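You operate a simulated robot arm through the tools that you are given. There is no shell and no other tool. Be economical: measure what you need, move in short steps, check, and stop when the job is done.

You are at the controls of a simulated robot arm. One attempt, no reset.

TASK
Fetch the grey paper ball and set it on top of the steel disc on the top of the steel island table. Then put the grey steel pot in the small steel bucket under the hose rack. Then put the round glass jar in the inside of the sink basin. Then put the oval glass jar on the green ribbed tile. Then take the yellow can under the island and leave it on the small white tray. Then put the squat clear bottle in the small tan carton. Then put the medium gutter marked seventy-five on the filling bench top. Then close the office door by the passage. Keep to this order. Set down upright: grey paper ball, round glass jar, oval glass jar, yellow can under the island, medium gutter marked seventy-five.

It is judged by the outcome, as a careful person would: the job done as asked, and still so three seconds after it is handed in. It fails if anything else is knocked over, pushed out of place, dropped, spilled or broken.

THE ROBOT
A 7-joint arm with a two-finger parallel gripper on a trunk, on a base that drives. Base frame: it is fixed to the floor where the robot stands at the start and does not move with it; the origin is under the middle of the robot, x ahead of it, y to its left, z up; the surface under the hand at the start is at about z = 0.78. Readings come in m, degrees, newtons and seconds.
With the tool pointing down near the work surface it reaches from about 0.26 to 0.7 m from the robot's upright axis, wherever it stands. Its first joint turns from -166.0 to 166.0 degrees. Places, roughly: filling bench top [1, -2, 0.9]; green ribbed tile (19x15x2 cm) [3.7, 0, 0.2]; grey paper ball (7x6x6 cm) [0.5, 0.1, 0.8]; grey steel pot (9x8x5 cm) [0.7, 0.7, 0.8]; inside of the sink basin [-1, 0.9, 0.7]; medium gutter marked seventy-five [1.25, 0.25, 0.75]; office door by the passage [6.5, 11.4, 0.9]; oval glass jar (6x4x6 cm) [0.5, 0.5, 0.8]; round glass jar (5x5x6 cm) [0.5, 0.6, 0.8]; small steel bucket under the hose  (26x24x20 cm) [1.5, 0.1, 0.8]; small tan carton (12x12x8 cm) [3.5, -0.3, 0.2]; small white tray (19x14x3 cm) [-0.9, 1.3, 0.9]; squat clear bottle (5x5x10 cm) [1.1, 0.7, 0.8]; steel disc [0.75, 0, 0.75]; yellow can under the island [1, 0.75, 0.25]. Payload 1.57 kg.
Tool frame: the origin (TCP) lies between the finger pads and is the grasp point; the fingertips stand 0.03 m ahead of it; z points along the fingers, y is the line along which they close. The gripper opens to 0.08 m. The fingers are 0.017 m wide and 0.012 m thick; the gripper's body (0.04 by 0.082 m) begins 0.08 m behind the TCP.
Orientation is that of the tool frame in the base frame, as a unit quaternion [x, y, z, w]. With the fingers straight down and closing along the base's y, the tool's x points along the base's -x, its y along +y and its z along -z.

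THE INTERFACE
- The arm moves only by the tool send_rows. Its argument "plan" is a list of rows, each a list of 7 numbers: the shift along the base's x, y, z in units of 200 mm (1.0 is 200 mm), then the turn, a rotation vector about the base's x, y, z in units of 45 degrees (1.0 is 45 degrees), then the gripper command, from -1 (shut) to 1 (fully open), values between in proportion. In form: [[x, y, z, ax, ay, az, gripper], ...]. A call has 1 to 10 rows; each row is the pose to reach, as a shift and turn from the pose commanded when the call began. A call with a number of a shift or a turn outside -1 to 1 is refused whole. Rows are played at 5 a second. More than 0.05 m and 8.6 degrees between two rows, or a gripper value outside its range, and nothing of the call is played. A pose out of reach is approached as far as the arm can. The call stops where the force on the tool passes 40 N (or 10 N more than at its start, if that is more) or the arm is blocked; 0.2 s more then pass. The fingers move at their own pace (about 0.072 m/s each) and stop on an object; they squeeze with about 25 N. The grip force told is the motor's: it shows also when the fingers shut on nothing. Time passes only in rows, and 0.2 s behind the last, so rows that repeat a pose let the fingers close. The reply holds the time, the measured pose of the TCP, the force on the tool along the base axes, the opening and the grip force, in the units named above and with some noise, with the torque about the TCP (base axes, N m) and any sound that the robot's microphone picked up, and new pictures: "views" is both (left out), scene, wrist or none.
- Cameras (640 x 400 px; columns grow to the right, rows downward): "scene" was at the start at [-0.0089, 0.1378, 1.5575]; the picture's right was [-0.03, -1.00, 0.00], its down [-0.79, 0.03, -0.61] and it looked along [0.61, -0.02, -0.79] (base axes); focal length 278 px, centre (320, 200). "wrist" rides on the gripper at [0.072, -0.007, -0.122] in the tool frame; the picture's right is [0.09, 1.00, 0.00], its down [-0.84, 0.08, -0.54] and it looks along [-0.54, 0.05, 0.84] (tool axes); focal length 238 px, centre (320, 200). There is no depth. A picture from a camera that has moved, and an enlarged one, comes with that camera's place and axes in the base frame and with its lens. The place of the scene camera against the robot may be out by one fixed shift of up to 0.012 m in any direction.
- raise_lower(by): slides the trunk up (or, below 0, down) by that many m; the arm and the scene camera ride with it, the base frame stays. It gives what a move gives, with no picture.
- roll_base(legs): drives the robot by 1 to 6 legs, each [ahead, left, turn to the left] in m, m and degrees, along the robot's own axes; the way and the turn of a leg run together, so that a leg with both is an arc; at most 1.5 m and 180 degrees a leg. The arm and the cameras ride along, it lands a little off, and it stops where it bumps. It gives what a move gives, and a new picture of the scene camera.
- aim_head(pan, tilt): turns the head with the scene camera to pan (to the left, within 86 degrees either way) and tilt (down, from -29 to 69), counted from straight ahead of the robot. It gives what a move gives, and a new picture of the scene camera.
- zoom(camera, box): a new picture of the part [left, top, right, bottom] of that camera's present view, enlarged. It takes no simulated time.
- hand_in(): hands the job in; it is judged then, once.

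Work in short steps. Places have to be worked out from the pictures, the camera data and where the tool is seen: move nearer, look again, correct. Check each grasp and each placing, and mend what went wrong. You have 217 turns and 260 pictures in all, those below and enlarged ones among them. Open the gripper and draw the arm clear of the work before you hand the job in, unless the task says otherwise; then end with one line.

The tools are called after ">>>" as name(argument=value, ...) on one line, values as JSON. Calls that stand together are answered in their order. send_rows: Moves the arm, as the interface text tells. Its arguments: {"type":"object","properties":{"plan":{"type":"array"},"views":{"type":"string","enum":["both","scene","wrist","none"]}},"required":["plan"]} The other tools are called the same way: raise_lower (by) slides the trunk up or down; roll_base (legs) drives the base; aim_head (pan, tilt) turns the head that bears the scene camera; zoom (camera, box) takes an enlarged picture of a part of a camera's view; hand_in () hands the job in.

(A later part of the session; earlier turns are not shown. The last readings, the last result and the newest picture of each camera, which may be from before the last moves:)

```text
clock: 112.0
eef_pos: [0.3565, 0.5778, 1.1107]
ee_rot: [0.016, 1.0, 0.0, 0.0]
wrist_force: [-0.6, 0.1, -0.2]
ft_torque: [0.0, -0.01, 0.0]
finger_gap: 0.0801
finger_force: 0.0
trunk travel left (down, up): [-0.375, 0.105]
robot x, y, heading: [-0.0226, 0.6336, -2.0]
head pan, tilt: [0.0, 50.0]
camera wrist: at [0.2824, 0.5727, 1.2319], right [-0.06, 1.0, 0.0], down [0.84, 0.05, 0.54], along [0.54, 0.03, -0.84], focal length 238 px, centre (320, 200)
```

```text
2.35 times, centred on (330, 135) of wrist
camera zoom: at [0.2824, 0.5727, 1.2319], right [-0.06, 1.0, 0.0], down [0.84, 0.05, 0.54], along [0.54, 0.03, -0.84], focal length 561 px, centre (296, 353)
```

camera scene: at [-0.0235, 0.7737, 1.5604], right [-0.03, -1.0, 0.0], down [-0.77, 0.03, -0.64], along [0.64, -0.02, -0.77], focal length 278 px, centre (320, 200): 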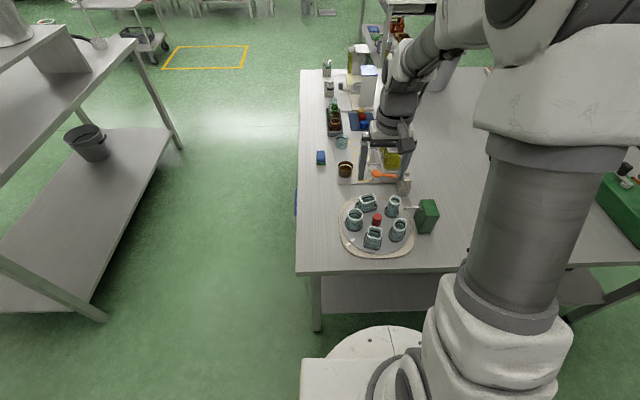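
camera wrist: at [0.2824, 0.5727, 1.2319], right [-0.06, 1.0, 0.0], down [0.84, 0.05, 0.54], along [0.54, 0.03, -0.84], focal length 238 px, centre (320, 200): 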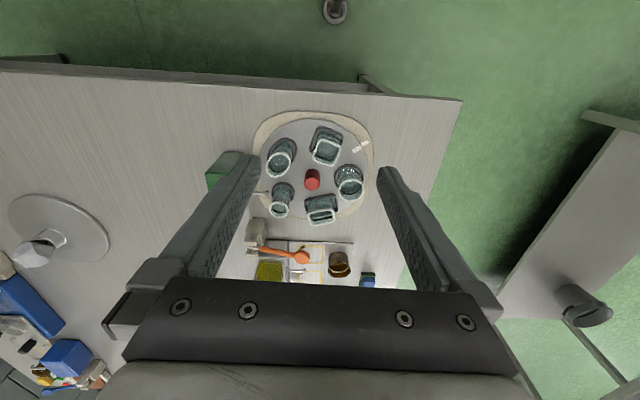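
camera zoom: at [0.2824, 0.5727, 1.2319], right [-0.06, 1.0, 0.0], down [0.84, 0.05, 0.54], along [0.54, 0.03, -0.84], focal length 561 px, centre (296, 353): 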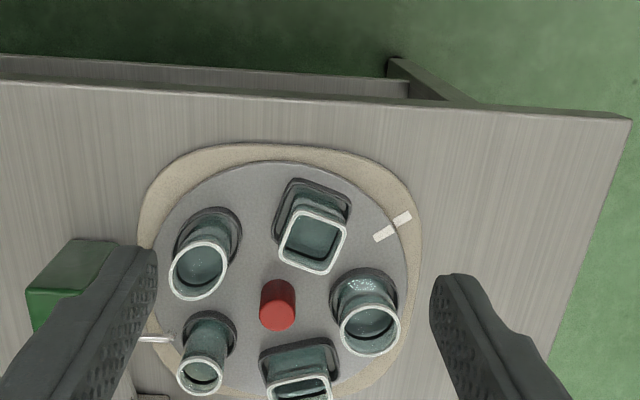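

>>> send_rows(plan=[[0.2, 0, 0, 0, 0, 0, 1], [0.4, 0, 0, 0, 0, 0, 1], [0.6, 0, 0, 0, 0, 0, 1], [0.8, 0, -0.1, 0, 0, 0, 1]], views="none")

>>> zoom(camera="wrist", box=[190, 0, 450, 180])

```text
clock: 113.0
eef_pos: [0.5174, 0.5774, 1.09]
ee_rot: [0.017, 1.0, 0.0, -0.001]
wrist_force: [-0.3, 0.3, 0.1]
ft_torque: [0.01, -0.01, -0.01]
finger_gap: 0.0801
finger_force: 0.0
trunk travel left (down, up): [-0.375, 0.105]
robot x, y, heading: [-0.0238, 0.6351, -1.7]
head pan, tilt: [0.0, 50.0]
```

```text
2.22 times, centred on (320, 90) of wrist
camera zoom: at [0.4439, 0.5726, 1.2108], right [-0.06, 1.0, 0.0], down [0.84, 0.05, 0.54], along [0.54, 0.03, -0.84], focal length 530 px, centre (320, 444)
```

zoom: 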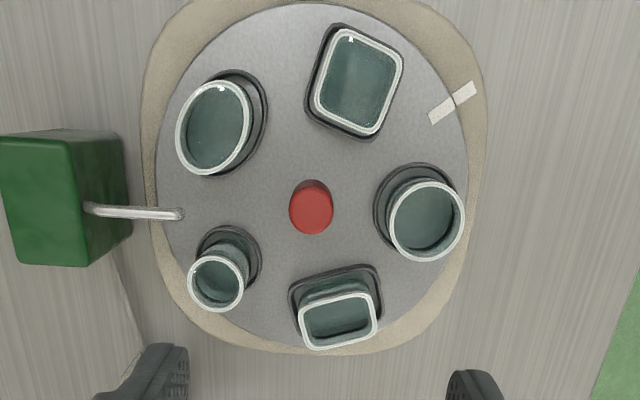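

Round jar (5 cm) is at ≈(0.502, 0.644); the oval one is at the left-top in this view. Moving over the round jar and checking.

>>> send_rows(plan=[[-0.03, 0.15, -0.1, 0, 0, 0, 1], [-0.077, 0.333, -0.2, 0, 0, 0, 1], [-0.077, 0.333, -0.4, 0, 0, 0, 1], [-0.077, 0.333, -0.6, 0, 0, 0, 1], [-0.077, 0.333, -0.8, 0, 0, 0, 1]], views="wrist")

```text
clock: 114.2
eef_pos: [0.5004, 0.642, 0.9293]
ee_rot: [0.016, 1.0, 0.0, 0.0]
wrist_force: [0.2, -0.3, -1.0]
ft_torque: [-0.03, 0.0, 0.0]
finger_gap: 0.0801
finger_force: 0.0
trunk travel left (down, up): [-0.375, 0.105]
robot x, y, heading: [-0.0217, 0.6324, -2.0]
head pan, tilt: [0.0, 50.0]
camera wrist: at [0.4281, 0.6384, 1.0501], right [-0.06, 1.0, 0.0], down [0.84, 0.05, 0.54], along [0.54, 0.03, -0.84], focal length 238 px, centre (320, 200)
```

wrist: 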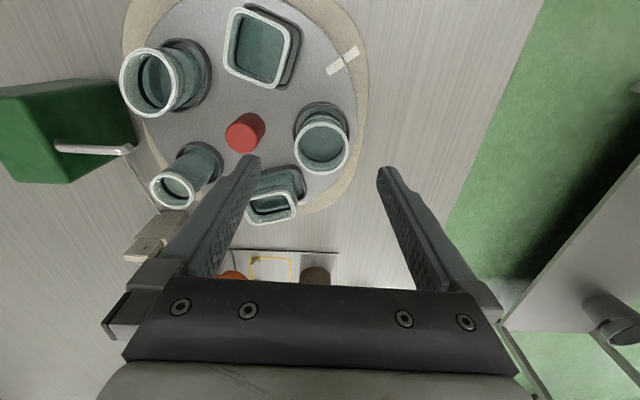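

Round jar refined to ≈(0.497, 0.643). I'll narrow the opening to ~0.064 to clear the red button and descend.

>>> send_rows(plan=[[-0.015, 0.005, 0, 0, 0, 0, 0.6], [-0.015, 0.005, -0.15, 0, 0, 0, 0.6], [-0.015, 0.005, -0.3, 0, 0, 0, 0.6], [-0.015, 0.005, -0.3, 0, 0, 0, 0.6]], views="wrist")

```text
clock: 115.2
eef_pos: [0.4976, 0.6448, 0.8674]
ee_rot: [0.016, 1.0, 0.0, 0.0]
wrist_force: [-0.8, 0.1, -0.2]
ft_torque: [0.0, -0.02, 0.0]
finger_gap: 0.064
finger_force: 0.1
trunk travel left (down, up): [-0.375, 0.105]
robot x, y, heading: [-0.0214, 0.6341, -2.0]
head pan, tilt: [0.0, 50.0]
camera wrist: at [0.4243, 0.6401, 0.9899], right [-0.06, 1.0, 0.0], down [0.84, 0.05, 0.54], along [0.54, 0.03, -0.84], focal length 238 px, centre (320, 200)
```

wrist: 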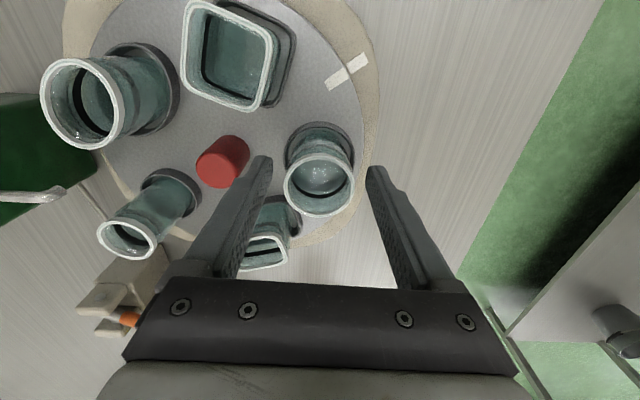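

Centred. Descend the last ~3 cm and close on the jar.

>>> send_rows(plan=[[0.005, -0.005, -0.08, 0, 0, 0, 0.6], [0.005, -0.005, -0.15, 0, 0, 0, 0.6], [0.005, -0.005, -0.15, 0, 0, 0, 0.6], [0.005, -0.005, -0.15, 0, 0, 0, -0.2], [0.005, -0.005, -0.15, 0, 0, 0, -0.2], [0.005, -0.005, -0.15, 0, 0, 0, -0.2]], views="wrist")

```text
clock: 116.6
eef_pos: [0.4986, 0.6432, 0.8398]
ee_rot: [0.017, 1.0, 0.001, 0.0]
wrist_force: [-0.1, -0.5, -0.4]
ft_torque: [-0.03, -0.03, 0.01]
finger_gap: 0.0469
finger_force: 24.9
trunk travel left (down, up): [-0.375, 0.105]
robot x, y, heading: [-0.021, 0.6345, -2.0]
head pan, tilt: [0.0, 50.0]
camera wrist: at [0.4256, 0.6386, 0.9607], right [-0.06, 1.0, 0.0], down [0.84, 0.05, 0.54], along [0.54, 0.03, -0.84], focal length 238 px, centre (320, 200)
```

wrist: 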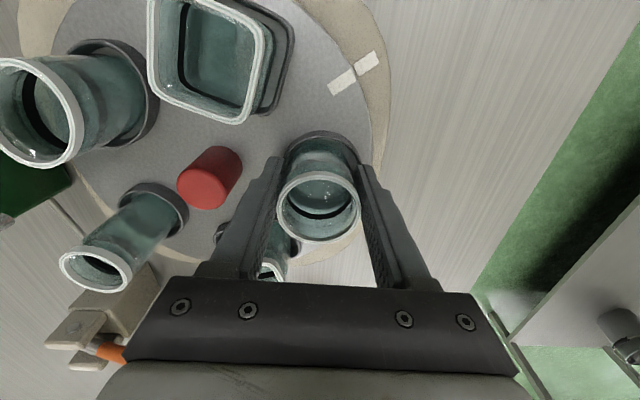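

Jar gripped at 47 mm. Lift straight up and check.

>>> send_rows(plan=[[0, 0, 0.1, 0, 0, 0, -0.2], [0, 0, 0.25, 0, 0, 0, -0.2], [0, 0, 0.45, 0, 0, 0, -0.2], [0, 0, 0.65, 0, 0, 0, -0.2], [0, 0, 0.85, 0, 0, 0, -0.2], [0, 0, 1, 0, 0, 0, -0.2]], views="wrist")

```text
clock: 118.0
eef_pos: [0.4979, 0.6424, 1.0401]
ee_rot: [0.017, 1.0, 0.0, 0.0]
wrist_force: [-0.1, -0.2, -0.7]
ft_torque: [-0.02, 0.0, -0.01]
finger_gap: 0.0467
finger_force: 25.1
trunk travel left (down, up): [-0.375, 0.105]
robot x, y, heading: [-0.0203, 0.6325, -1.7]
head pan, tilt: [0.0, 50.0]
camera wrist: at [0.4249, 0.6386, 1.1615], right [-0.06, 1.0, 0.0], down [0.84, 0.05, 0.54], along [0.54, 0.03, -0.84], focal length 238 px, centre (320, 200)
```

wrist: 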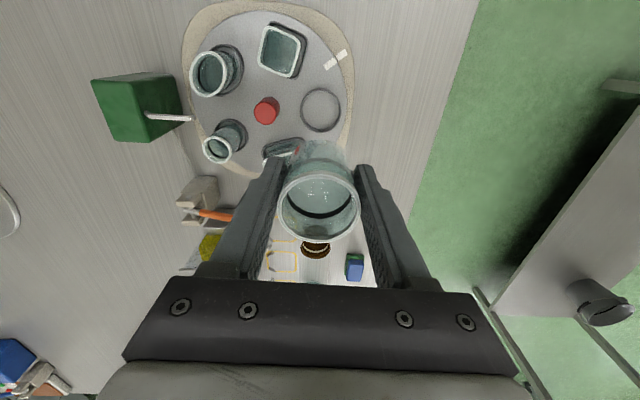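

Jar lifted cleanly. Tuck and turn to face the sink behind.

>>> send_rows(plan=[[-0.15, 0, 0.1, 0, 0, 0, -0.2], [-0.3, 0, 0.2, 0, 0, 0, -0.2], [-0.45, 0, 0.3, 0, 0, 0, -0.2]], views="none")

>>> roll_base(legs=[[0, 0, 90], [0, 0, 91]])

```text
clock: 118.8
eef_pos: [0.4063, 0.6425, 1.101]
ee_rot: [0.017, 1.0, 0.001, -0.001]
wrist_force: [0.1, -0.1, -0.7]
ft_torque: [0.02, 0.01, -0.02]
finger_gap: 0.0469
finger_force: 24.9
trunk travel left (down, up): [-0.375, 0.105]
robot x, y, heading: [-0.0218, 0.6349, -2.1]
head pan, tilt: [0.0, 50.0]
```

```text
clock: 129.5
eef_pos: [-0.4508, 0.6244, 1.1006]
ee_rot: [1.0, -0.017, 0.0, -0.001]
wrist_force: [0.2, 0.1, -0.7]
ft_torque: [0.01, 0.0, 0.0]
finger_gap: 0.0466
finger_force: 24.6
trunk travel left (down, up): [-0.375, 0.105]
robot x, y, heading: [-0.0206, 0.6328, 178.1]
head pan, tilt: [0.0, 50.0]
camera scene: at [-0.027, 0.4937, 1.5604], right [0.03, 1.0, 0.0], down [0.77, -0.03, -0.64], along [-0.64, 0.02, -0.77], focal length 278 px, centre (320, 200)
```

scene: 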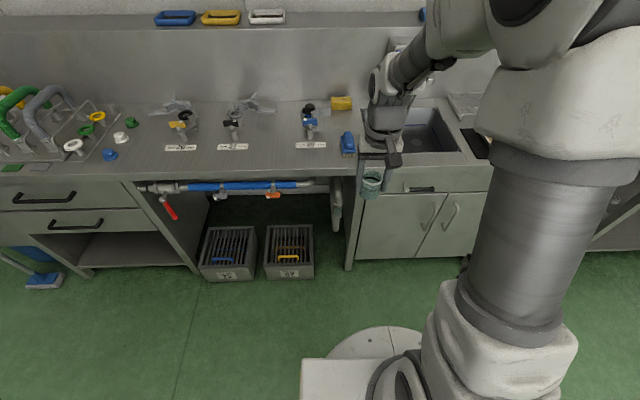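

Sink is ahead-right. Drive ahead 0.3 and right 0.3, then look down at the basin.

>>> roll_base(legs=[[0.28, -0.3, 0]])

>>> aim_head(pan=-5, tilt=55)

```text
clock: 132.3
eef_pos: [-0.723, 0.9344, 1.1019]
ee_rot: [1.0, -0.017, 0.001, 0.0]
wrist_force: [0.6, -1.2, -0.9]
ft_torque: [-0.04, -0.02, 0.0]
finger_gap: 0.0468
finger_force: 25.2
trunk travel left (down, up): [-0.375, 0.105]
robot x, y, heading: [-0.2953, 0.9461, 178.1]
head pan, tilt: [0.0, 50.0]
camera scene: at [-0.2976, 0.8037, 1.5604], right [0.03, 1.0, 0.0], down [0.77, -0.03, -0.64], along [-0.64, 0.02, -0.77], focal length 278 px, centre (320, 200)
```

scene: 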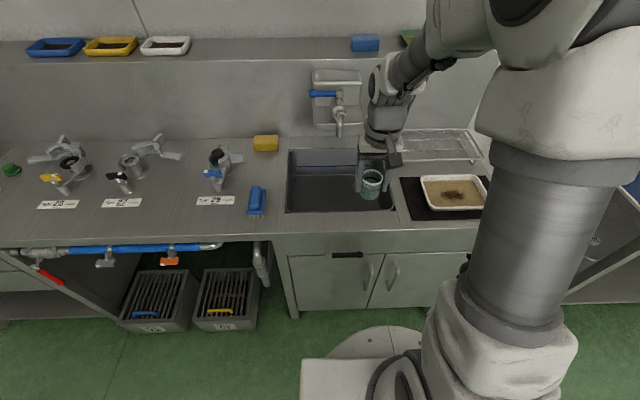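

```text
clock: 133.0
eef_pos: [-0.7226, 0.9337, 1.1007]
ee_rot: [1.0, -0.017, 0.0, 0.0]
wrist_force: [-0.9, -0.6, -0.7]
ft_torque: [0.02, 0.0, 0.05]
finger_gap: 0.0465
finger_force: 25.0
trunk travel left (down, up): [-0.375, 0.105]
robot x, y, heading: [-0.2943, 0.9444, 178.0]
head pan, tilt: [-5.0, 55.0]
camera scene: at [-0.2921, 0.8097, 1.5539], right [0.12, 0.99, 0.0], down [0.81, -0.1, -0.57], along [-0.57, 0.07, -0.82], focal length 278 px, centre (320, 200)
```

scene: 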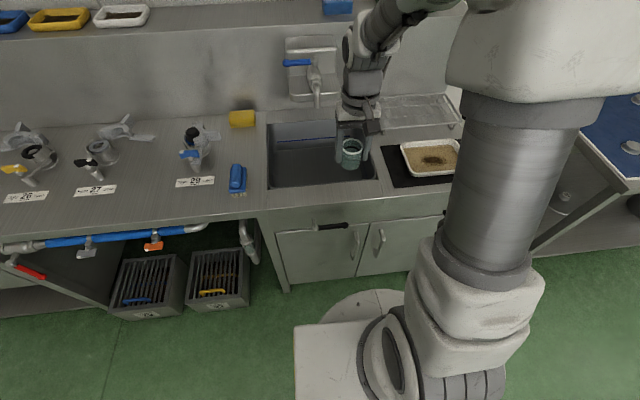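

Basin opening x −0.82..−1.12, y 0.72..1.05. I'll move above (−0.92, 0.955), clear of the tap, and look with the wrist camera.

>>> send_rows(plan=[[-0.2, 0, 0, 0, 0, 0, -0.2], [-0.4, 0.02, 0, 0, 0, 0, -0.2], [-0.6, 0.04, 0, 0, 0, 0, -0.2], [-0.8, 0.06, 0, 0, 0, 0, -0.2], [-1, 0.08, 0, 0, 0, 0, -0.2], [-1, 0.08, -0.2, 0, 0, 0, -0.2]], views="both")

```text
clock: 134.4
eef_pos: [-0.9231, 0.9507, 1.0592]
ee_rot: [1.0, -0.016, -0.001, 0.0]
wrist_force: [-0.7, 0.3, -1.6]
ft_torque: [0.01, -0.03, 0.01]
finger_gap: 0.0467
finger_force: 24.7
trunk travel left (down, up): [-0.375, 0.105]
robot x, y, heading: [-0.2888, 0.9455, 178.2]
head pan, tilt: [-5.0, 55.0]
camera scene: at [-0.2923, 0.8098, 1.554], right [0.12, 0.99, 0.0], down [0.81, -0.1, -0.57], along [-0.57, 0.07, -0.82], focal length 278 px, centre (320, 200)
camera wrist: at [-0.8515, 0.9556, 1.1812], right [0.06, -1.0, 0.0], down [-0.84, -0.05, 0.54], along [-0.54, -0.03, -0.84], focal length 238 px, centre (320, 200)
```

scene: 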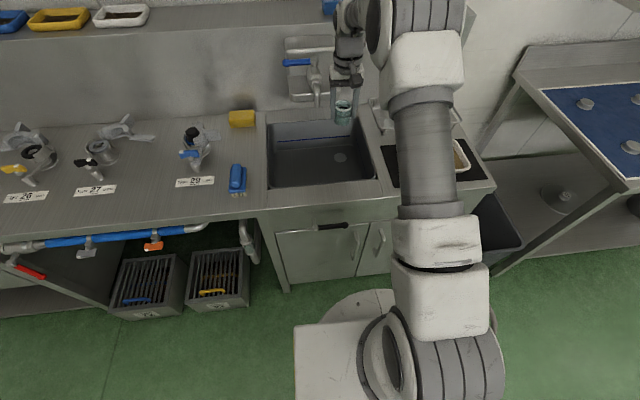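
wrist: 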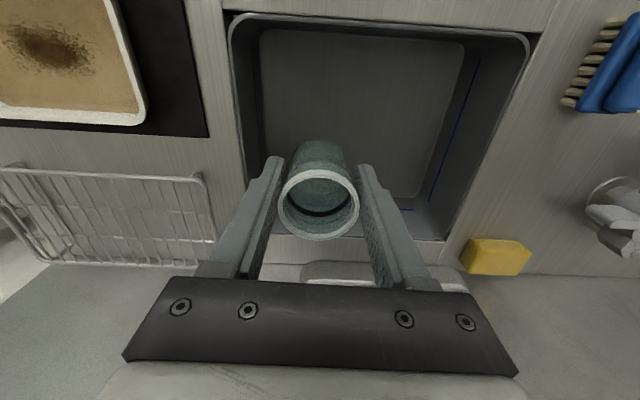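

Basin is clear around the jar. Descend straight to TCP z≈0.84.

>>> send_rows(plan=[[0, 0, -0.2, 0, 0, 0, -0.2], [0, 0, -0.4, 0, 0, 0, -0.2], [0, 0, -0.6, 0, 0, 0, -0.2], [0, 0, -0.8, 0, 0, 0, -0.2], [0, 0, -1, 0, 0, 0, -0.2]], views="wrist")

```text
clock: 135.6
eef_pos: [-0.9219, 0.9497, 0.8603]
ee_rot: [1.0, -0.016, -0.001, -0.001]
wrist_force: [-0.4, 0.4, 0.4]
ft_torque: [0.03, 0.01, 0.0]
finger_gap: 0.0467
finger_force: 24.4
trunk travel left (down, up): [-0.375, 0.105]
robot x, y, heading: [-0.2892, 0.9449, 178.1]
head pan, tilt: [-5.0, 55.0]
camera wrist: at [-0.8509, 0.9541, 0.9818], right [0.06, -1.0, 0.0], down [-0.84, -0.05, 0.54], along [-0.54, -0.03, -0.84], focal length 238 px, centre (320, 200)
```

wrist: 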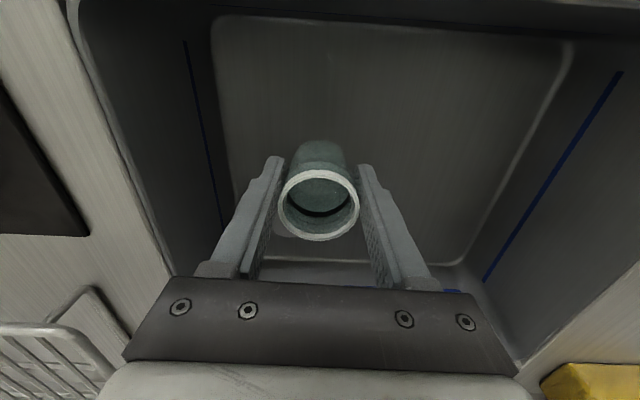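

Basin floor triangulates to z≈0.71, so contact near TCP 0.762. Descend in decreasing steps.

>>> send_rows(plan=[[0, 0, -0.2, 0, 0, 0, -0.2], [0, 0, -0.36, 0, 0, 0, -0.2], [0, 0, -0.42, 0, 0, 0, -0.2], [0, 0, -0.44, 0, 0, 0, -0.2], [0, 0, -0.46, 0, 0, 0, -0.2]], views="wrist")

```text
clock: 136.8
eef_pos: [-0.9213, 0.9514, 0.7697]
ee_rot: [1.0, -0.017, 0.0, 0.0]
wrist_force: [-0.5, 0.3, -0.5]
ft_torque: [0.01, 0.0, 0.02]
finger_gap: 0.0467
finger_force: 24.5
trunk travel left (down, up): [-0.375, 0.105]
robot x, y, heading: [-0.294, 0.946, 177.9]
head pan, tilt: [-5.0, 55.0]
camera wrist: at [-0.8508, 0.9548, 0.8899], right [0.06, -1.0, 0.0], down [-0.84, -0.05, 0.54], along [-0.54, -0.03, -0.84], focal length 238 px, centre (320, 200)
```

wrist: 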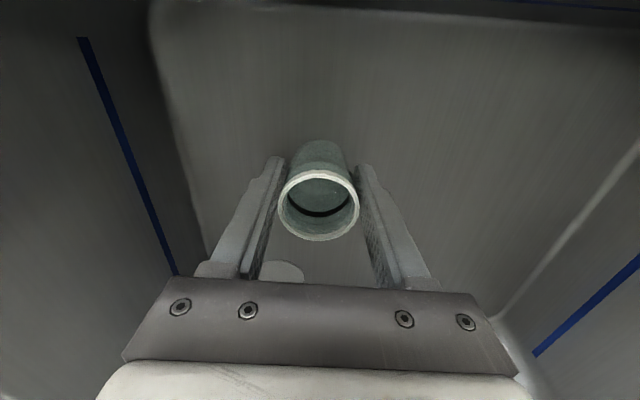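

Not touching yet; continue in 3 mm steps with force check.

>>> send_rows(plan=[[0, 0, -0.015, 0, 0, 0, -0.2], [0, 0, -0.03, 0, 0, 0, -0.2], [0, 0, -0.04, 0, 0, 0, -0.2], [0, 0, -0.05, 0, 0, 0, -0.2]], views="none")

```text
clock: 137.8
eef_pos: [-0.9224, 0.9503, 0.7605]
ee_rot: [1.0, -0.017, -0.001, 0.0]
wrist_force: [0.1, 1.7, 17.3]
ft_torque: [0.17, 0.15, -0.12]
finger_gap: 0.0464
finger_force: 24.5
trunk travel left (down, up): [-0.375, 0.105]
robot x, y, heading: [-0.294, 0.9427, 178.0]
head pan, tilt: [-5.0, 55.0]
```

Floor contact (17 N). Back off 1 mm, release, and rise.

>>> send_rows(plan=[[0, 0, 0.006, 0, 0, 0, -0.2], [0, 0, 0.006, 0, 0, 0, 0.3], [0, 0, 0.006, 0, 0, 0, 0.6], [0, 0, 0.006, 0, 0, 0, 0.6], [0, 0, 0.15, 0, 0, 0, 0.6], [0, 0, 0.35, 0, 0, 0, 0.6], [0, 0, 0.55, 0, 0, 0, 0.6], [0, 0, 0.75, 0, 0, 0, 0.6], [0, 0, 1, 0, 0, 0, 0.6]], views="wrist")

```text
clock: 139.8
eef_pos: [-0.9208, 0.9502, 0.96]
ee_rot: [1.0, -0.016, 0.001, 0.0]
wrist_force: [0.5, 0.6, 0.1]
ft_torque: [0.0, 0.02, 0.0]
finger_gap: 0.0639
finger_force: 0.1
trunk travel left (down, up): [-0.375, 0.105]
robot x, y, heading: [-0.293, 0.9452, 178.1]
head pan, tilt: [-5.0, 55.0]
camera wrist: at [-0.85, 0.9546, 1.0815], right [0.06, -1.0, 0.0], down [-0.84, -0.05, 0.54], along [-0.54, -0.03, -0.84], focal length 238 px, centre (320, 200)
```

wrist: 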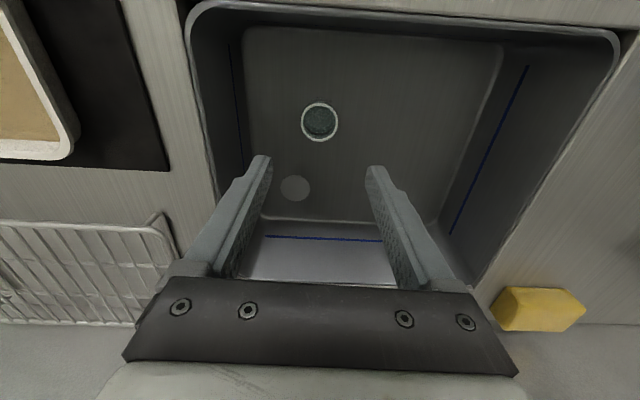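

Jar stands upright in the basin. Retract and return to the island for the oval jar.

>>> send_rows(plan=[[0, 0, 0.2, 0, 0, 0, 0.6], [0, 0, 0.4, 0, 0, 0, 0.6], [0, 0, 0.6, 0, 0, 0, 0.6], [0.2, 0, 0.7, 0, 0, 0, 0.6], [0.4, 0, 0.7, 0, 0, 0, 0.6], [0.6, 0, 0.7, 0, 0, 0, 0.6], [0.8, 0, 0.7, 0, 0, 0, 0.6], [1, 0, 0.7, 0, 0, 0, 0.6]], views="none")

>>> zoom(camera="scene", box=[260, 90, 500, 240])

>>> roll_base(legs=[[-0.28, 0.35, 0], [0, 0, -90], [0, 0, -88]])

```text
clock: 141.6
eef_pos: [-0.7219, 0.9506, 1.099]
ee_rot: [1.0, -0.017, 0.0, 0.001]
wrist_force: [-0.4, 0.3, -0.2]
ft_torque: [-0.02, -0.01, 0.03]
finger_gap: 0.064
finger_force: 0.1
trunk travel left (down, up): [-0.375, 0.105]
robot x, y, heading: [-0.292, 0.9427, 177.9]
head pan, tilt: [-5.0, 55.0]
```

```text
2.67 times, centred on (380, 165) of scene
camera zoom: at [-0.2919, 0.8098, 1.5539], right [0.12, 0.99, 0.0], down [0.81, -0.1, -0.57], along [-0.57, 0.07, -0.82], focal length 741 px, centre (160, 293)
```

zoom: 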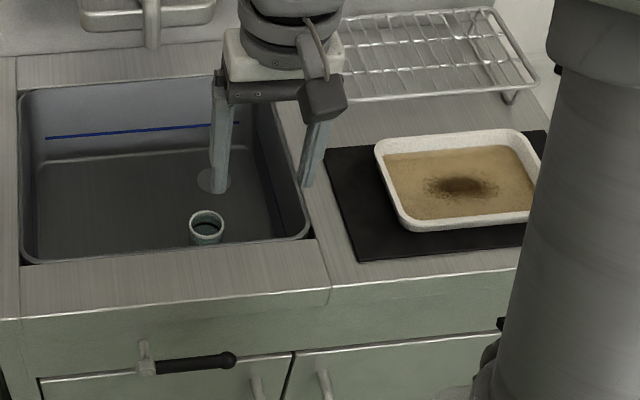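

```text
clock: 155.0
eef_pos: [0.408, 0.5887, 1.0998]
ee_rot: [0.002, 1.0, 0.0, 0.0]
wrist_force: [-0.4, -0.5, -0.4]
ft_torque: [0.0, 0.0, -0.03]
finger_gap: 0.0641
finger_force: 0.1
trunk travel left (down, up): [-0.375, 0.105]
robot x, y, heading: [-0.0191, 0.5812, -0.2]
head pan, tilt: [-5.0, 55.0]
camera scene: at [-0.0334, 0.7172, 1.5539], right [-0.09, -1.0, 0.0], down [-0.82, 0.07, -0.57], along [0.57, -0.05, -0.82], focal length 278 px, centre (320, 200)
```

scene: 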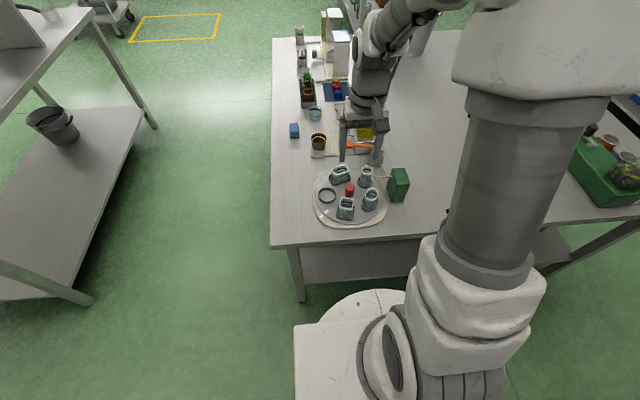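

Move above the oval jar (≈(0.458, 0.512)) and look.

>>> send_rows(plan=[[0.08, -0.13, -0.15, 0, 0, 0, 0.9], [0.16, -0.26, -0.3, 0, 0, 0, 0.9], [0.25, -0.385, -0.5, 0, 0, 0, 0.9], [0.25, -0.385, -0.65, 0, 0, 0, 0.9]], views="wrist")

>>> zoom(camera="wrist", box=[230, 60, 410, 190])

```text
refused: row 3 steps farther than a row can; nothing moved
```

```text
3.08 times, centred on (320, 125) of wrist
camera zoom: at [0.335, 0.5819, 1.2207], right [-0.09, 1.0, 0.0], down [0.84, 0.07, 0.54], along [0.54, 0.05, -0.84], focal length 733 px, centre (320, 431)
```

zoom: 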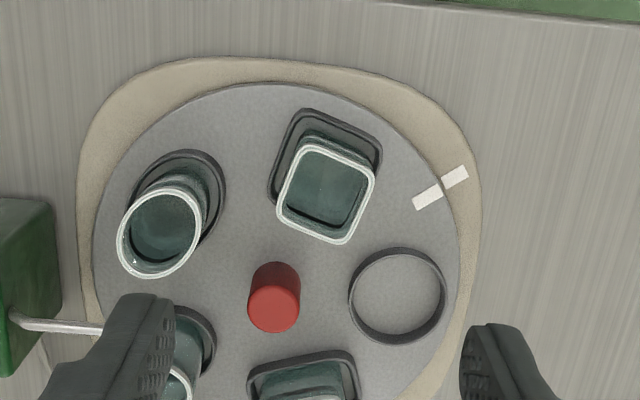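

>>> send_rows(plan=[[0.08, -0.12, -0.12, 0, 0, 0, 0.9], [0.16, -0.24, -0.26, 0, 0, 0, 0.9], [0.22, -0.34, -0.42, 0, 0, 0, 0.9], [0.25, -0.385, -0.6, 0, 0, 0, 0.9]], views="none")

>>> zoom(camera="wrist", box=[230, 60, 410, 190])

```text
clock: 156.0
eef_pos: [0.4585, 0.5117, 0.9797]
ee_rot: [0.002, 1.0, 0.0, 0.0]
wrist_force: [0.2, -0.6, 0.4]
ft_torque: [-0.03, 0.0, -0.01]
finger_gap: 0.0759
finger_force: 0.1
trunk travel left (down, up): [-0.375, 0.105]
robot x, y, heading: [-0.0223, 0.5835, -0.2]
head pan, tilt: [-5.0, 55.0]
```

```text
3.08 times, centred on (320, 125) of wrist
camera zoom: at [0.3858, 0.5041, 1.1005], right [-0.09, 1.0, 0.0], down [0.84, 0.07, 0.54], along [0.54, 0.05, -0.84], focal length 733 px, centre (320, 431)
```

zoom: 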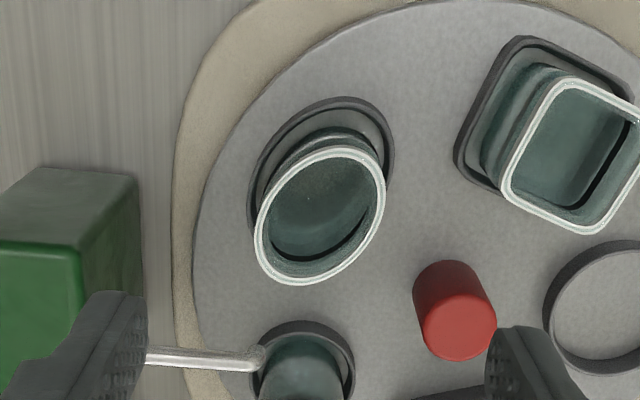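

Oval jar centre is right under the TCP, its long axis about 34° off −x. I'll yaw the tool −34° so the fingers close across the short axis, with a narrower opening.

>>> send_rows(plan=[[0, 0, 0, 0, 0, -0.15, 0.4], [0, 0, 0, 0, 0, -0.3, 0.4], [0, 0, 0, 0, 0, -0.45, 0.4], [0, 0, -0.1, 0, 0, -0.6, 0.4], [0, 0, -0.2, 0, 0, -0.75, 0.4], [0, 0, -0.35, 0, 0, -0.75, 0.4], [0, 0, -0.5, 0, 0, -0.75, 0.4]], views="wrist")

```text
clock: 157.6
eef_pos: [0.4583, 0.5122, 0.8802]
ee_rot: [0.292, 0.956, -0.001, 0.0]
wrist_force: [0.0, 0.1, -0.5]
ft_torque: [-0.02, -0.01, -0.02]
finger_gap: 0.0559
finger_force: 0.1
trunk travel left (down, up): [-0.375, 0.105]
robot x, y, heading: [-0.0211, 0.5816, -0.2]
head pan, tilt: [-5.0, 55.0]
camera wrist: at [0.3935, 0.5461, 1.0003], right [0.48, 0.88, 0.0], down [0.74, -0.4, 0.54], along [0.48, -0.26, -0.84], focal length 238 px, centre (320, 200)
```

wrist: 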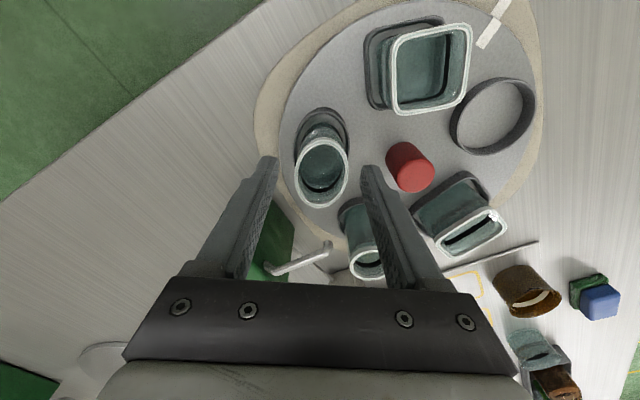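

Aligned. Descend and close.

>>> send_rows(plan=[[0, 0, -0.1, 0, 0, 0, 0.4], [0, 0, -0.19, 0, 0, 0, 0.4], [0, 0, -0.19, 0, 0, 0, 0.4], [0, 0, -0.19, 0, 0, 0, -0.3], [0, 0, -0.19, 0, 0, 0, -0.3], [0, 0, -0.19, 0, 0, 0, -0.3]], views="wrist")

```text
clock: 159.0
eef_pos: [0.4569, 0.5119, 0.8421]
ee_rot: [0.293, 0.956, 0.0, -0.001]
wrist_force: [0.4, 0.0, -1.5]
ft_torque: [-0.04, 0.02, 0.03]
finger_gap: 0.0365
finger_force: 25.2
trunk travel left (down, up): [-0.375, 0.105]
robot x, y, heading: [-0.0156, 0.5842, -0.4]
head pan, tilt: [-5.0, 55.0]
camera wrist: at [0.3933, 0.5465, 0.9621], right [0.48, 0.88, 0.0], down [0.74, -0.4, 0.54], along [0.48, -0.26, -0.84], focal length 238 px, centre (320, 200)
```

wrist: 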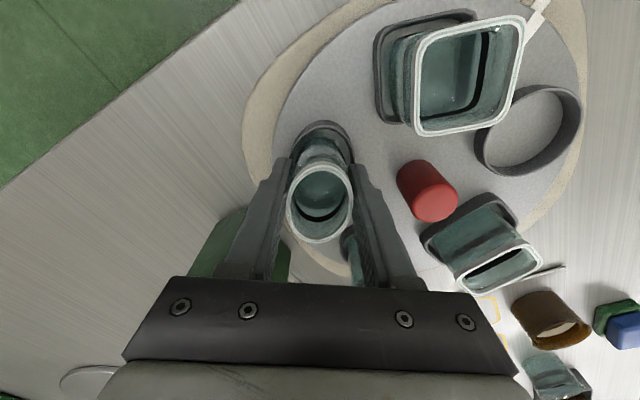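

Gripped at 36.5 mm. Lift straight up, then yaw back.

>>> send_rows(plan=[[0, 0, 0.1, 0, 0, 0, -0.4], [0, 0, 0.25, 0, 0, 0, -0.4], [0, 0, 0.45, 0, 0, 0, -0.4], [0, 0, 0.65, 0, 0, 0, -0.4], [0, 0, 0.85, 0, 0, 0, -0.4], [0, 0, 1, 0, 0, 0.15, -0.4], [0, 0, 1, 0, 0, 0.3, -0.4], [0, 0, 1, 0, 0, 0.45, -0.4], [0, 0, 1, 0, 0, 0.6, -0.4], [0, 0, 1, 0, 0, 0.75, -0.4]], views="wrist")

```text
clock: 161.2
eef_pos: [0.4584, 0.512, 1.0413]
ee_rot: [0.001, 1.0, 0.001, 0.0]
wrist_force: [0.9, 1.5, -1.1]
ft_torque: [-0.05, 0.02, -0.01]
finger_gap: 0.0365
finger_force: 24.8
trunk travel left (down, up): [-0.375, 0.105]
robot x, y, heading: [-0.0185, 0.5815, -0.4]
head pan, tilt: [-5.0, 55.0]
camera wrist: at [0.3846, 0.5047, 1.1627], right [-0.09, 1.0, 0.0], down [0.84, 0.08, 0.54], along [0.54, 0.05, -0.84], focal length 238 px, centre (320, 200)
```

wrist: 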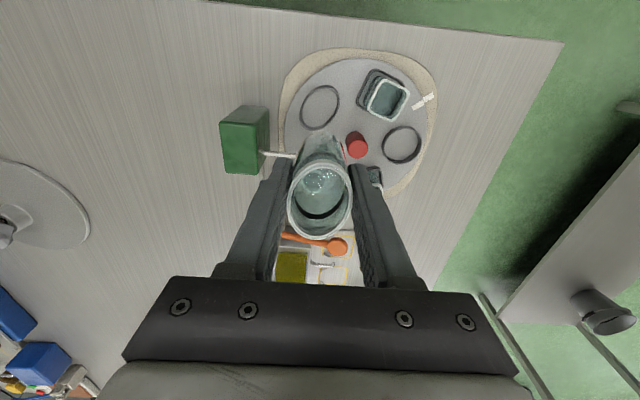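

Oval jar held. Now drive to the far side to inspect the low shelf around (3.6, −0.1).

>>> roll_base(legs=[[0, 0.8, 0], [1.5, 0, 0], [0.75, 0, 0], [0, -1.35, 0]])

>>> aim_head(pan=0, tilt=40)

```text
clock: 191.8
eef_pos: [2.6907, -0.0671, 1.0414]
ee_rot: [-0.003, 1.0, 0.0, 0.0]
wrist_force: [-0.6, 0.0, -1.1]
ft_torque: [-0.01, 0.0, 0.03]
finger_gap: 0.0364
finger_force: 25.6
trunk travel left (down, up): [-0.375, 0.105]
robot x, y, heading: [2.2125, -0.0002, 0.1]
head pan, tilt: [-5.0, 55.0]
camera scene: at [2.1992, 0.1339, 1.5539], right [-0.08, -1.0, 0.0], down [-0.82, 0.07, -0.57], along [0.57, -0.05, -0.82], focal length 278 px, centre (320, 200)
```

scene: 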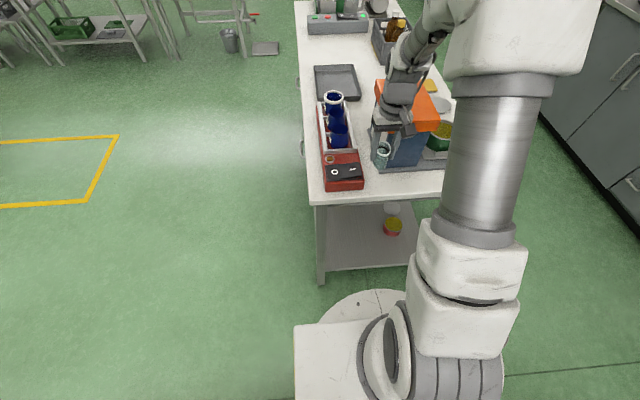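

```text
clock: 192.6
eef_pos: [2.6927, -0.0673, 1.0415]
ee_rot: [-0.001, 1.0, 0.0, 0.001]
wrist_force: [-0.5, 0.3, -1.1]
ft_torque: [-0.01, 0.0, 0.0]
finger_gap: 0.0365
finger_force: 25.4
trunk travel left (down, up): [-0.375, 0.105]
robot x, y, heading: [2.2124, -0.0002, 0.3]
head pan, tilt: [0.0, 40.0]
camera scene: at [2.2124, 0.1402, 1.5745], right [0.0, -1.0, 0.0], down [-0.64, 0.0, -0.77], along [0.77, 0.0, -0.64], focal length 278 px, centre (320, 200)
```

scene: 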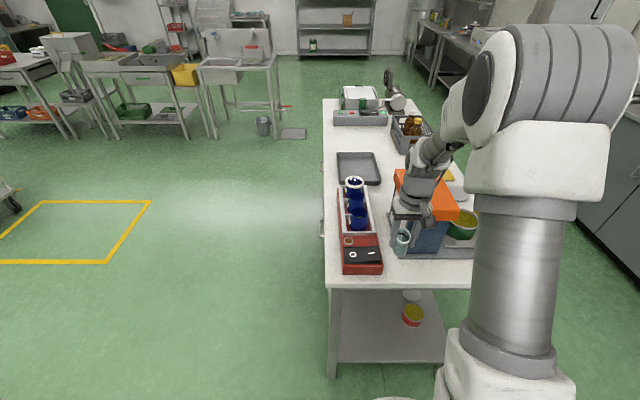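

The bench holding the low shelf runs along x (edge y≈0.13). I'll raise the arm, back out to the left the way I came, and approach from its +y side.

>>> send_rows(plan=[[0, 0, 0.2, 0, 0, 0, -0.4], [0, 0, 0.4, 0, 0, 0, -0.4], [-0.2, 0, 0.5, 0, 0, 0, -0.4], [-0.4, 0, 0.5, 0, 0, 0, -0.4]], views="none")

>>> roll_base(legs=[[0, 1.0, 0]])

>>> aim_head(pan=-40, tilt=35)

```text
clock: 193.6
eef_pos: [2.6105, -0.0674, 1.1423]
ee_rot: [-0.003, 1.0, -0.001, 0.0]
wrist_force: [-0.3, -0.2, -1.3]
ft_torque: [0.0, 0.0, 0.01]
finger_gap: 0.0367
finger_force: 25.2
trunk travel left (down, up): [-0.375, 0.105]
robot x, y, heading: [2.2135, 0.0001, -0.0]
head pan, tilt: [0.0, 40.0]
```

```text
clock: 201.3
eef_pos: [2.6067, 0.93, 1.1409]
ee_rot: [-0.003, 1.0, 0.0, 0.001]
wrist_force: [0.4, 0.4, -0.6]
ft_torque: [0.01, -0.03, 0.05]
finger_gap: 0.0367
finger_force: 24.8
trunk travel left (down, up): [-0.375, 0.105]
robot x, y, heading: [2.2079, 0.9916, 0.2]
head pan, tilt: [0.0, 40.0]
camera scene: at [2.2086, 1.1369, 1.5746], right [0.0, -1.0, 0.0], down [-0.64, 0.0, -0.77], along [0.77, 0.0, -0.64], focal length 278 px, centre (320, 200)
```

scene: 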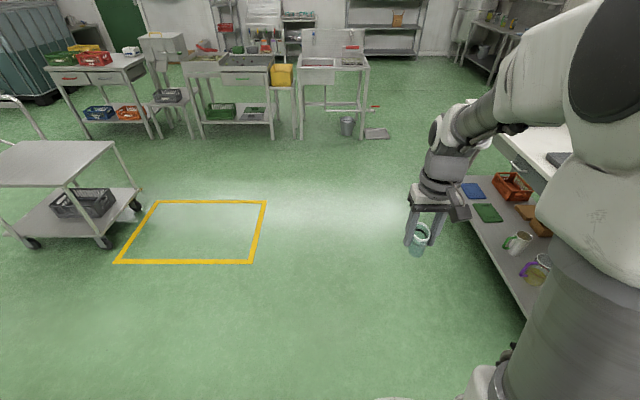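

```text
clock: 202.4
eef_pos: [2.6064, 0.9285, 1.1426]
ee_rot: [-0.002, 1.0, 0.0, 0.0]
wrist_force: [0.8, 0.4, -0.8]
ft_torque: [0.03, 0.0, -0.02]
finger_gap: 0.0367
finger_force: 24.5
trunk travel left (down, up): [-0.375, 0.105]
robot x, y, heading: [2.2102, 0.9913, 0.2]
head pan, tilt: [-40.0, 35.0]
camera scene: at [2.1913, 1.0802, 1.5821], right [-0.64, -0.77, 0.0], down [-0.44, 0.37, -0.82], along [0.63, -0.52, -0.57], focal length 278 px, centre (320, 200)
```

scene: 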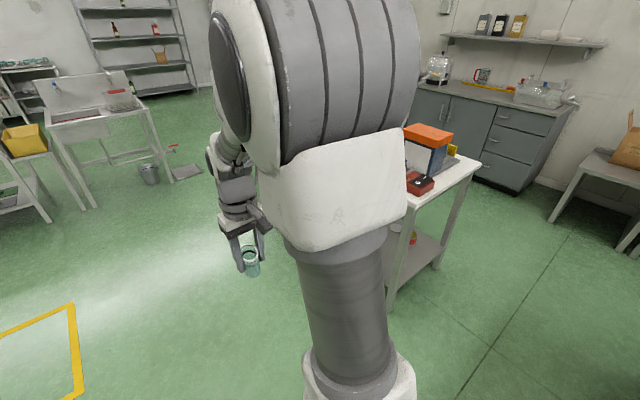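

Green tile seen at ≈(3.7, −0.08) on the low shelf. Drive alongside and turn to face it.

>>> roll_base(legs=[[1.49, 0, 0], [0, 0, -90]])

>>> aim_head(pan=0, tilt=45)

```text
clock: 217.6
eef_pos: [3.6409, 0.6048, 1.1406]
ee_rot: [0.709, 0.705, -0.001, 0.0]
wrist_force: [-0.6, -0.4, -1.1]
ft_torque: [0.0, 0.06, 0.02]
finger_gap: 0.0367
finger_force: 25.3
trunk travel left (down, up): [-0.375, 0.105]
robot x, y, heading: [3.7116, 1.0055, -90.5]
head pan, tilt: [-40.0, 35.0]
camera scene: at [3.791, 1.0155, 1.5822], right [-0.76, 0.65, 0.0], down [0.37, 0.44, -0.82], along [-0.53, -0.62, -0.57], focal length 278 px, centre (320, 200)
```

scene: 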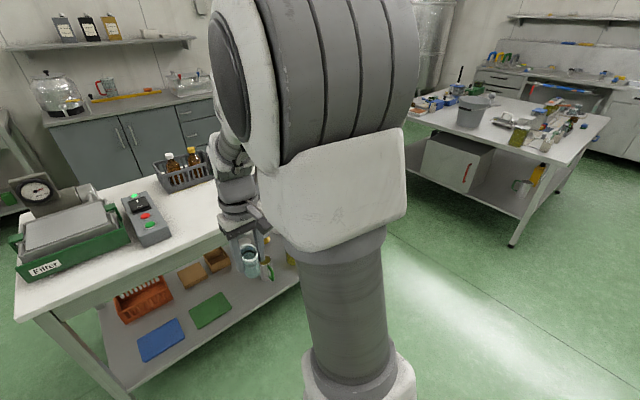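

```text
clock: 218.6
eef_pos: [3.6401, 0.6056, 1.1415]
ee_rot: [0.709, 0.706, -0.001, 0.0]
wrist_force: [0.3, -0.6, -0.1]
ft_torque: [0.05, 0.04, -0.02]
finger_gap: 0.0367
finger_force: 24.9
trunk travel left (down, up): [-0.375, 0.105]
robot x, y, heading: [3.7083, 1.0072, -90.3]
head pan, tilt: [0.0, 45.0]
camera scene: at [3.8475, 1.0014, 1.5674], right [-1.0, 0.01, 0.0], down [0.0, 0.71, -0.71], along [0.0, -0.71, -0.71], focal length 278 px, centre (320, 200)
```

scene: 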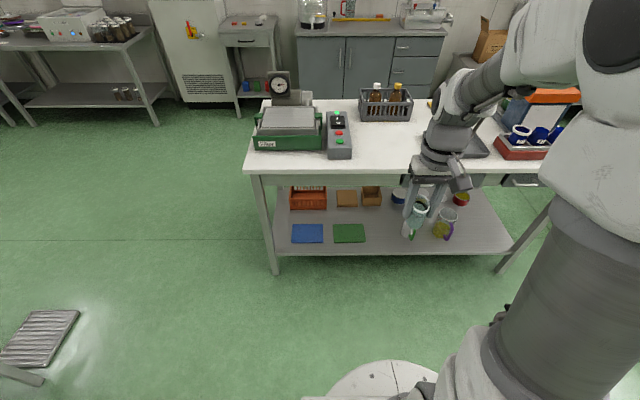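

Tile spans x 3.57–3.77, y −0.15..−0.01, under a bench top whose edge is at y≈0.16. I'll lower the trunk and bring the jar low outside the bench, then drive in.

>>> raise_lower(by=-0.375)

>>> send_rows(plan=[[0.05, -0.2, -0.1, 0, 0, 0, -0.4], [0.1, -0.4, -0.2, 0, 0, 0, -0.4], [0.15, -0.6, -0.3, 0, 0, 0, -0.4], [0.15, -0.75, -0.45, 0, 0, 0, -0.4], [0.15, -0.75, -0.65, 0, 0, 0, -0.4], [0.15, -0.75, -0.85, 0, 0, 0, -0.4]], views="scene")

```text
clock: 222.2
eef_pos: [3.6403, 0.6039, 0.7656]
ee_rot: [0.709, 0.705, 0.0, 0.0]
wrist_force: [0.5, -0.4, 0.0]
ft_torque: [-0.03, 0.0, -0.02]
finger_gap: 0.0367
finger_force: 25.1
trunk travel left (down, up): [0.0, 0.48]
robot x, y, heading: [3.7104, 1.0084, -90.1]
head pan, tilt: [0.0, 45.0]
```

```text
clock: 223.6
eef_pos: [3.6714, 0.4556, 0.5965]
ee_rot: [0.709, 0.705, 0.0, -0.001]
wrist_force: [-0.3, 0.5, -2.0]
ft_torque: [0.06, 0.01, 0.04]
finger_gap: 0.0363
finger_force: 24.4
trunk travel left (down, up): [0.0, 0.48]
robot x, y, heading: [3.7123, 0.9986, -90.1]
head pan, tilt: [0.0, 45.0]
camera scene: at [3.8476, 1.0015, 1.1924], right [-1.0, 0.01, 0.0], down [0.0, 0.71, -0.71], along [0.0, -0.71, -0.71], focal length 278 px, centre (320, 200)
```

scene: 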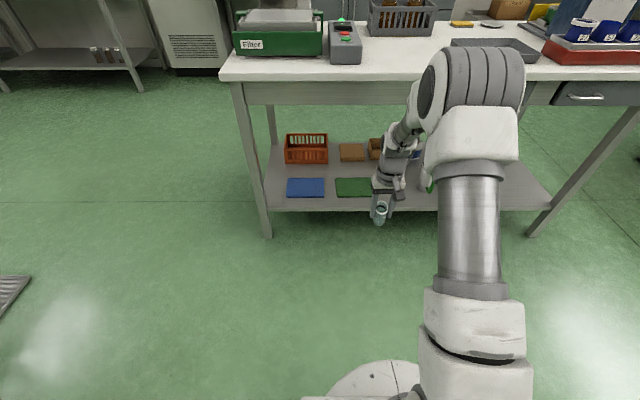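

Continue lowering the jar to z≈0.32 outside the bench to see how the elbow sits.

>>> send_rows(plan=[[0, 0, -0.2, 0, 0, 0, -0.4], [0, 0, -0.4, 0, 0, 0, -0.4], [0, 0, -0.6, 0, 0, 0, -0.4], [0, 0, -0.8, 0, 0, 0, -0.4], [0, 0, -1, 0, 0, 0, -0.4]], views="none")

>>> send_rows(plan=[[0, 0, -0.2, 0, 0, 0, -0.4], [0, 0, -0.35, 0, 0, 0, -0.4]], views="both")

```text
clock: 224.8
eef_pos: [3.6709, 0.4551, 0.3964]
ee_rot: [0.709, 0.705, -0.001, 0.0]
wrist_force: [0.4, 0.0, -0.4]
ft_torque: [0.05, -0.04, -0.03]
finger_gap: 0.0369
finger_force: 25.0
trunk travel left (down, up): [0.0, 0.48]
robot x, y, heading: [3.7134, 1.0058, -90.4]
head pan, tilt: [0.0, 45.0]
```

```text
clock: 225.4
eef_pos: [3.6698, 0.4541, 0.3278]
ee_rot: [0.709, 0.705, 0.0, 0.0]
wrist_force: [0.0, 0.0, -0.4]
ft_torque: [0.01, -0.01, 0.02]
finger_gap: 0.0367
finger_force: 25.2
trunk travel left (down, up): [0.0, 0.48]
robot x, y, heading: [3.7094, 1.0063, -90.0]
head pan, tilt: [0.0, 45.0]
camera scene: at [3.8476, 1.0015, 1.1924], right [-1.0, 0.01, 0.0], down [0.0, 0.71, -0.71], along [0.0, -0.71, -0.71], focal length 278 px, centre (320, 200)
camera wrist: at [3.663, 0.526, 0.4481], right [1.0, 0.09, 0.0], down [0.07, -0.84, 0.54], along [0.05, -0.54, -0.84], focal length 238 px, centre (320, 200)
```

scene: 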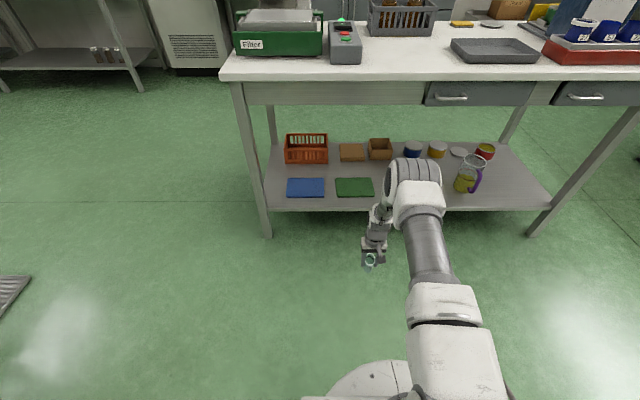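
wrist: 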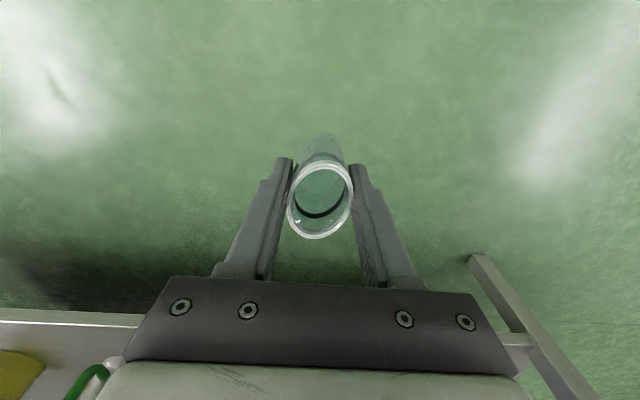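

The elbow sits nearly over the hand at this reach and would hit the bench apron. Test a stretched reach (~0.70 m), which should leave the elbow further back.

>>> send_rows(plan=[[0, -0.2, 0, 0, 0, 0, -0.4], [0, -0.4, 0, 0, 0, 0, -0.4], [0, -0.6, 0, 0, 0, 0, -0.4], [0, -0.72, 0, 0, 0, 0, -0.4]], views="scene")

```text
clock: 226.4
eef_pos: [3.6712, 0.3354, 0.3274]
ee_rot: [0.709, 0.705, 0.0, 0.001]
wrist_force: [-0.3, -0.1, -0.1]
ft_torque: [-0.01, 0.01, -0.03]
finger_gap: 0.0366
finger_force: 25.0
out of reach, approached as far as the arm can: row 4
trunk travel left (down, up): [0.0, 0.48]
robot x, y, heading: [3.7108, 1.003, -90.5]
head pan, tilt: [0.0, 45.0]
camera scene: at [3.8476, 1.0015, 1.1923], right [-1.0, 0.01, 0.0], down [0.0, 0.71, -0.71], along [0.0, -0.71, -0.71], focal length 278 px, centre (320, 200)
```

scene: 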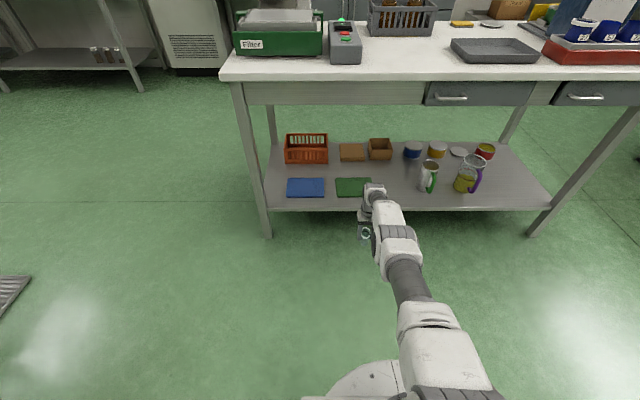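

At this reach the elbow drops to z≈0.6 and sits ~0.22 m behind the hand – it will pass under the apron. Ease back 1 cm and drive forward 0.41 m.

>>> send_rows(plan=[[0, 0.05, 0, 0, 0, 0, -0.4]], views="none")

>>> roll_base(legs=[[0.3, 0, 0]])

```text
clock: 226.8
eef_pos: [3.6701, 0.3452, 0.3273]
ee_rot: [0.709, 0.705, 0.0, 0.0]
wrist_force: [-0.4, 1.1, -0.9]
ft_torque: [-0.03, -0.04, 0.02]
finger_gap: 0.0366
finger_force: 24.7
trunk travel left (down, up): [0.0, 0.48]
robot x, y, heading: [3.7125, 1.0044, -90.2]
head pan, tilt: [0.0, 45.0]
```

```text
clock: 229.4
eef_pos: [3.6692, 0.0456, 0.3279]
ee_rot: [0.708, 0.706, 0.0, 0.0]
wrist_force: [1.2, -0.3, -1.0]
ft_torque: [0.01, 0.0, 0.01]
finger_gap: 0.0368
finger_force: 24.5
trunk travel left (down, up): [0.0, 0.48]
robot x, y, heading: [3.7095, 0.7063, -90.1]
head pan, tilt: [0.0, 45.0]
camera scene: at [3.846, 0.7031, 1.1923], right [-1.0, 0.01, 0.0], down [0.0, 0.71, -0.71], along [0.0, -0.71, -0.71], focal length 278 px, centre (320, 200)
```

scene: 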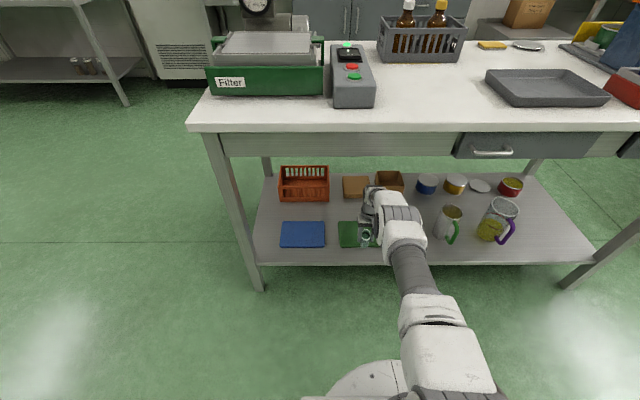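

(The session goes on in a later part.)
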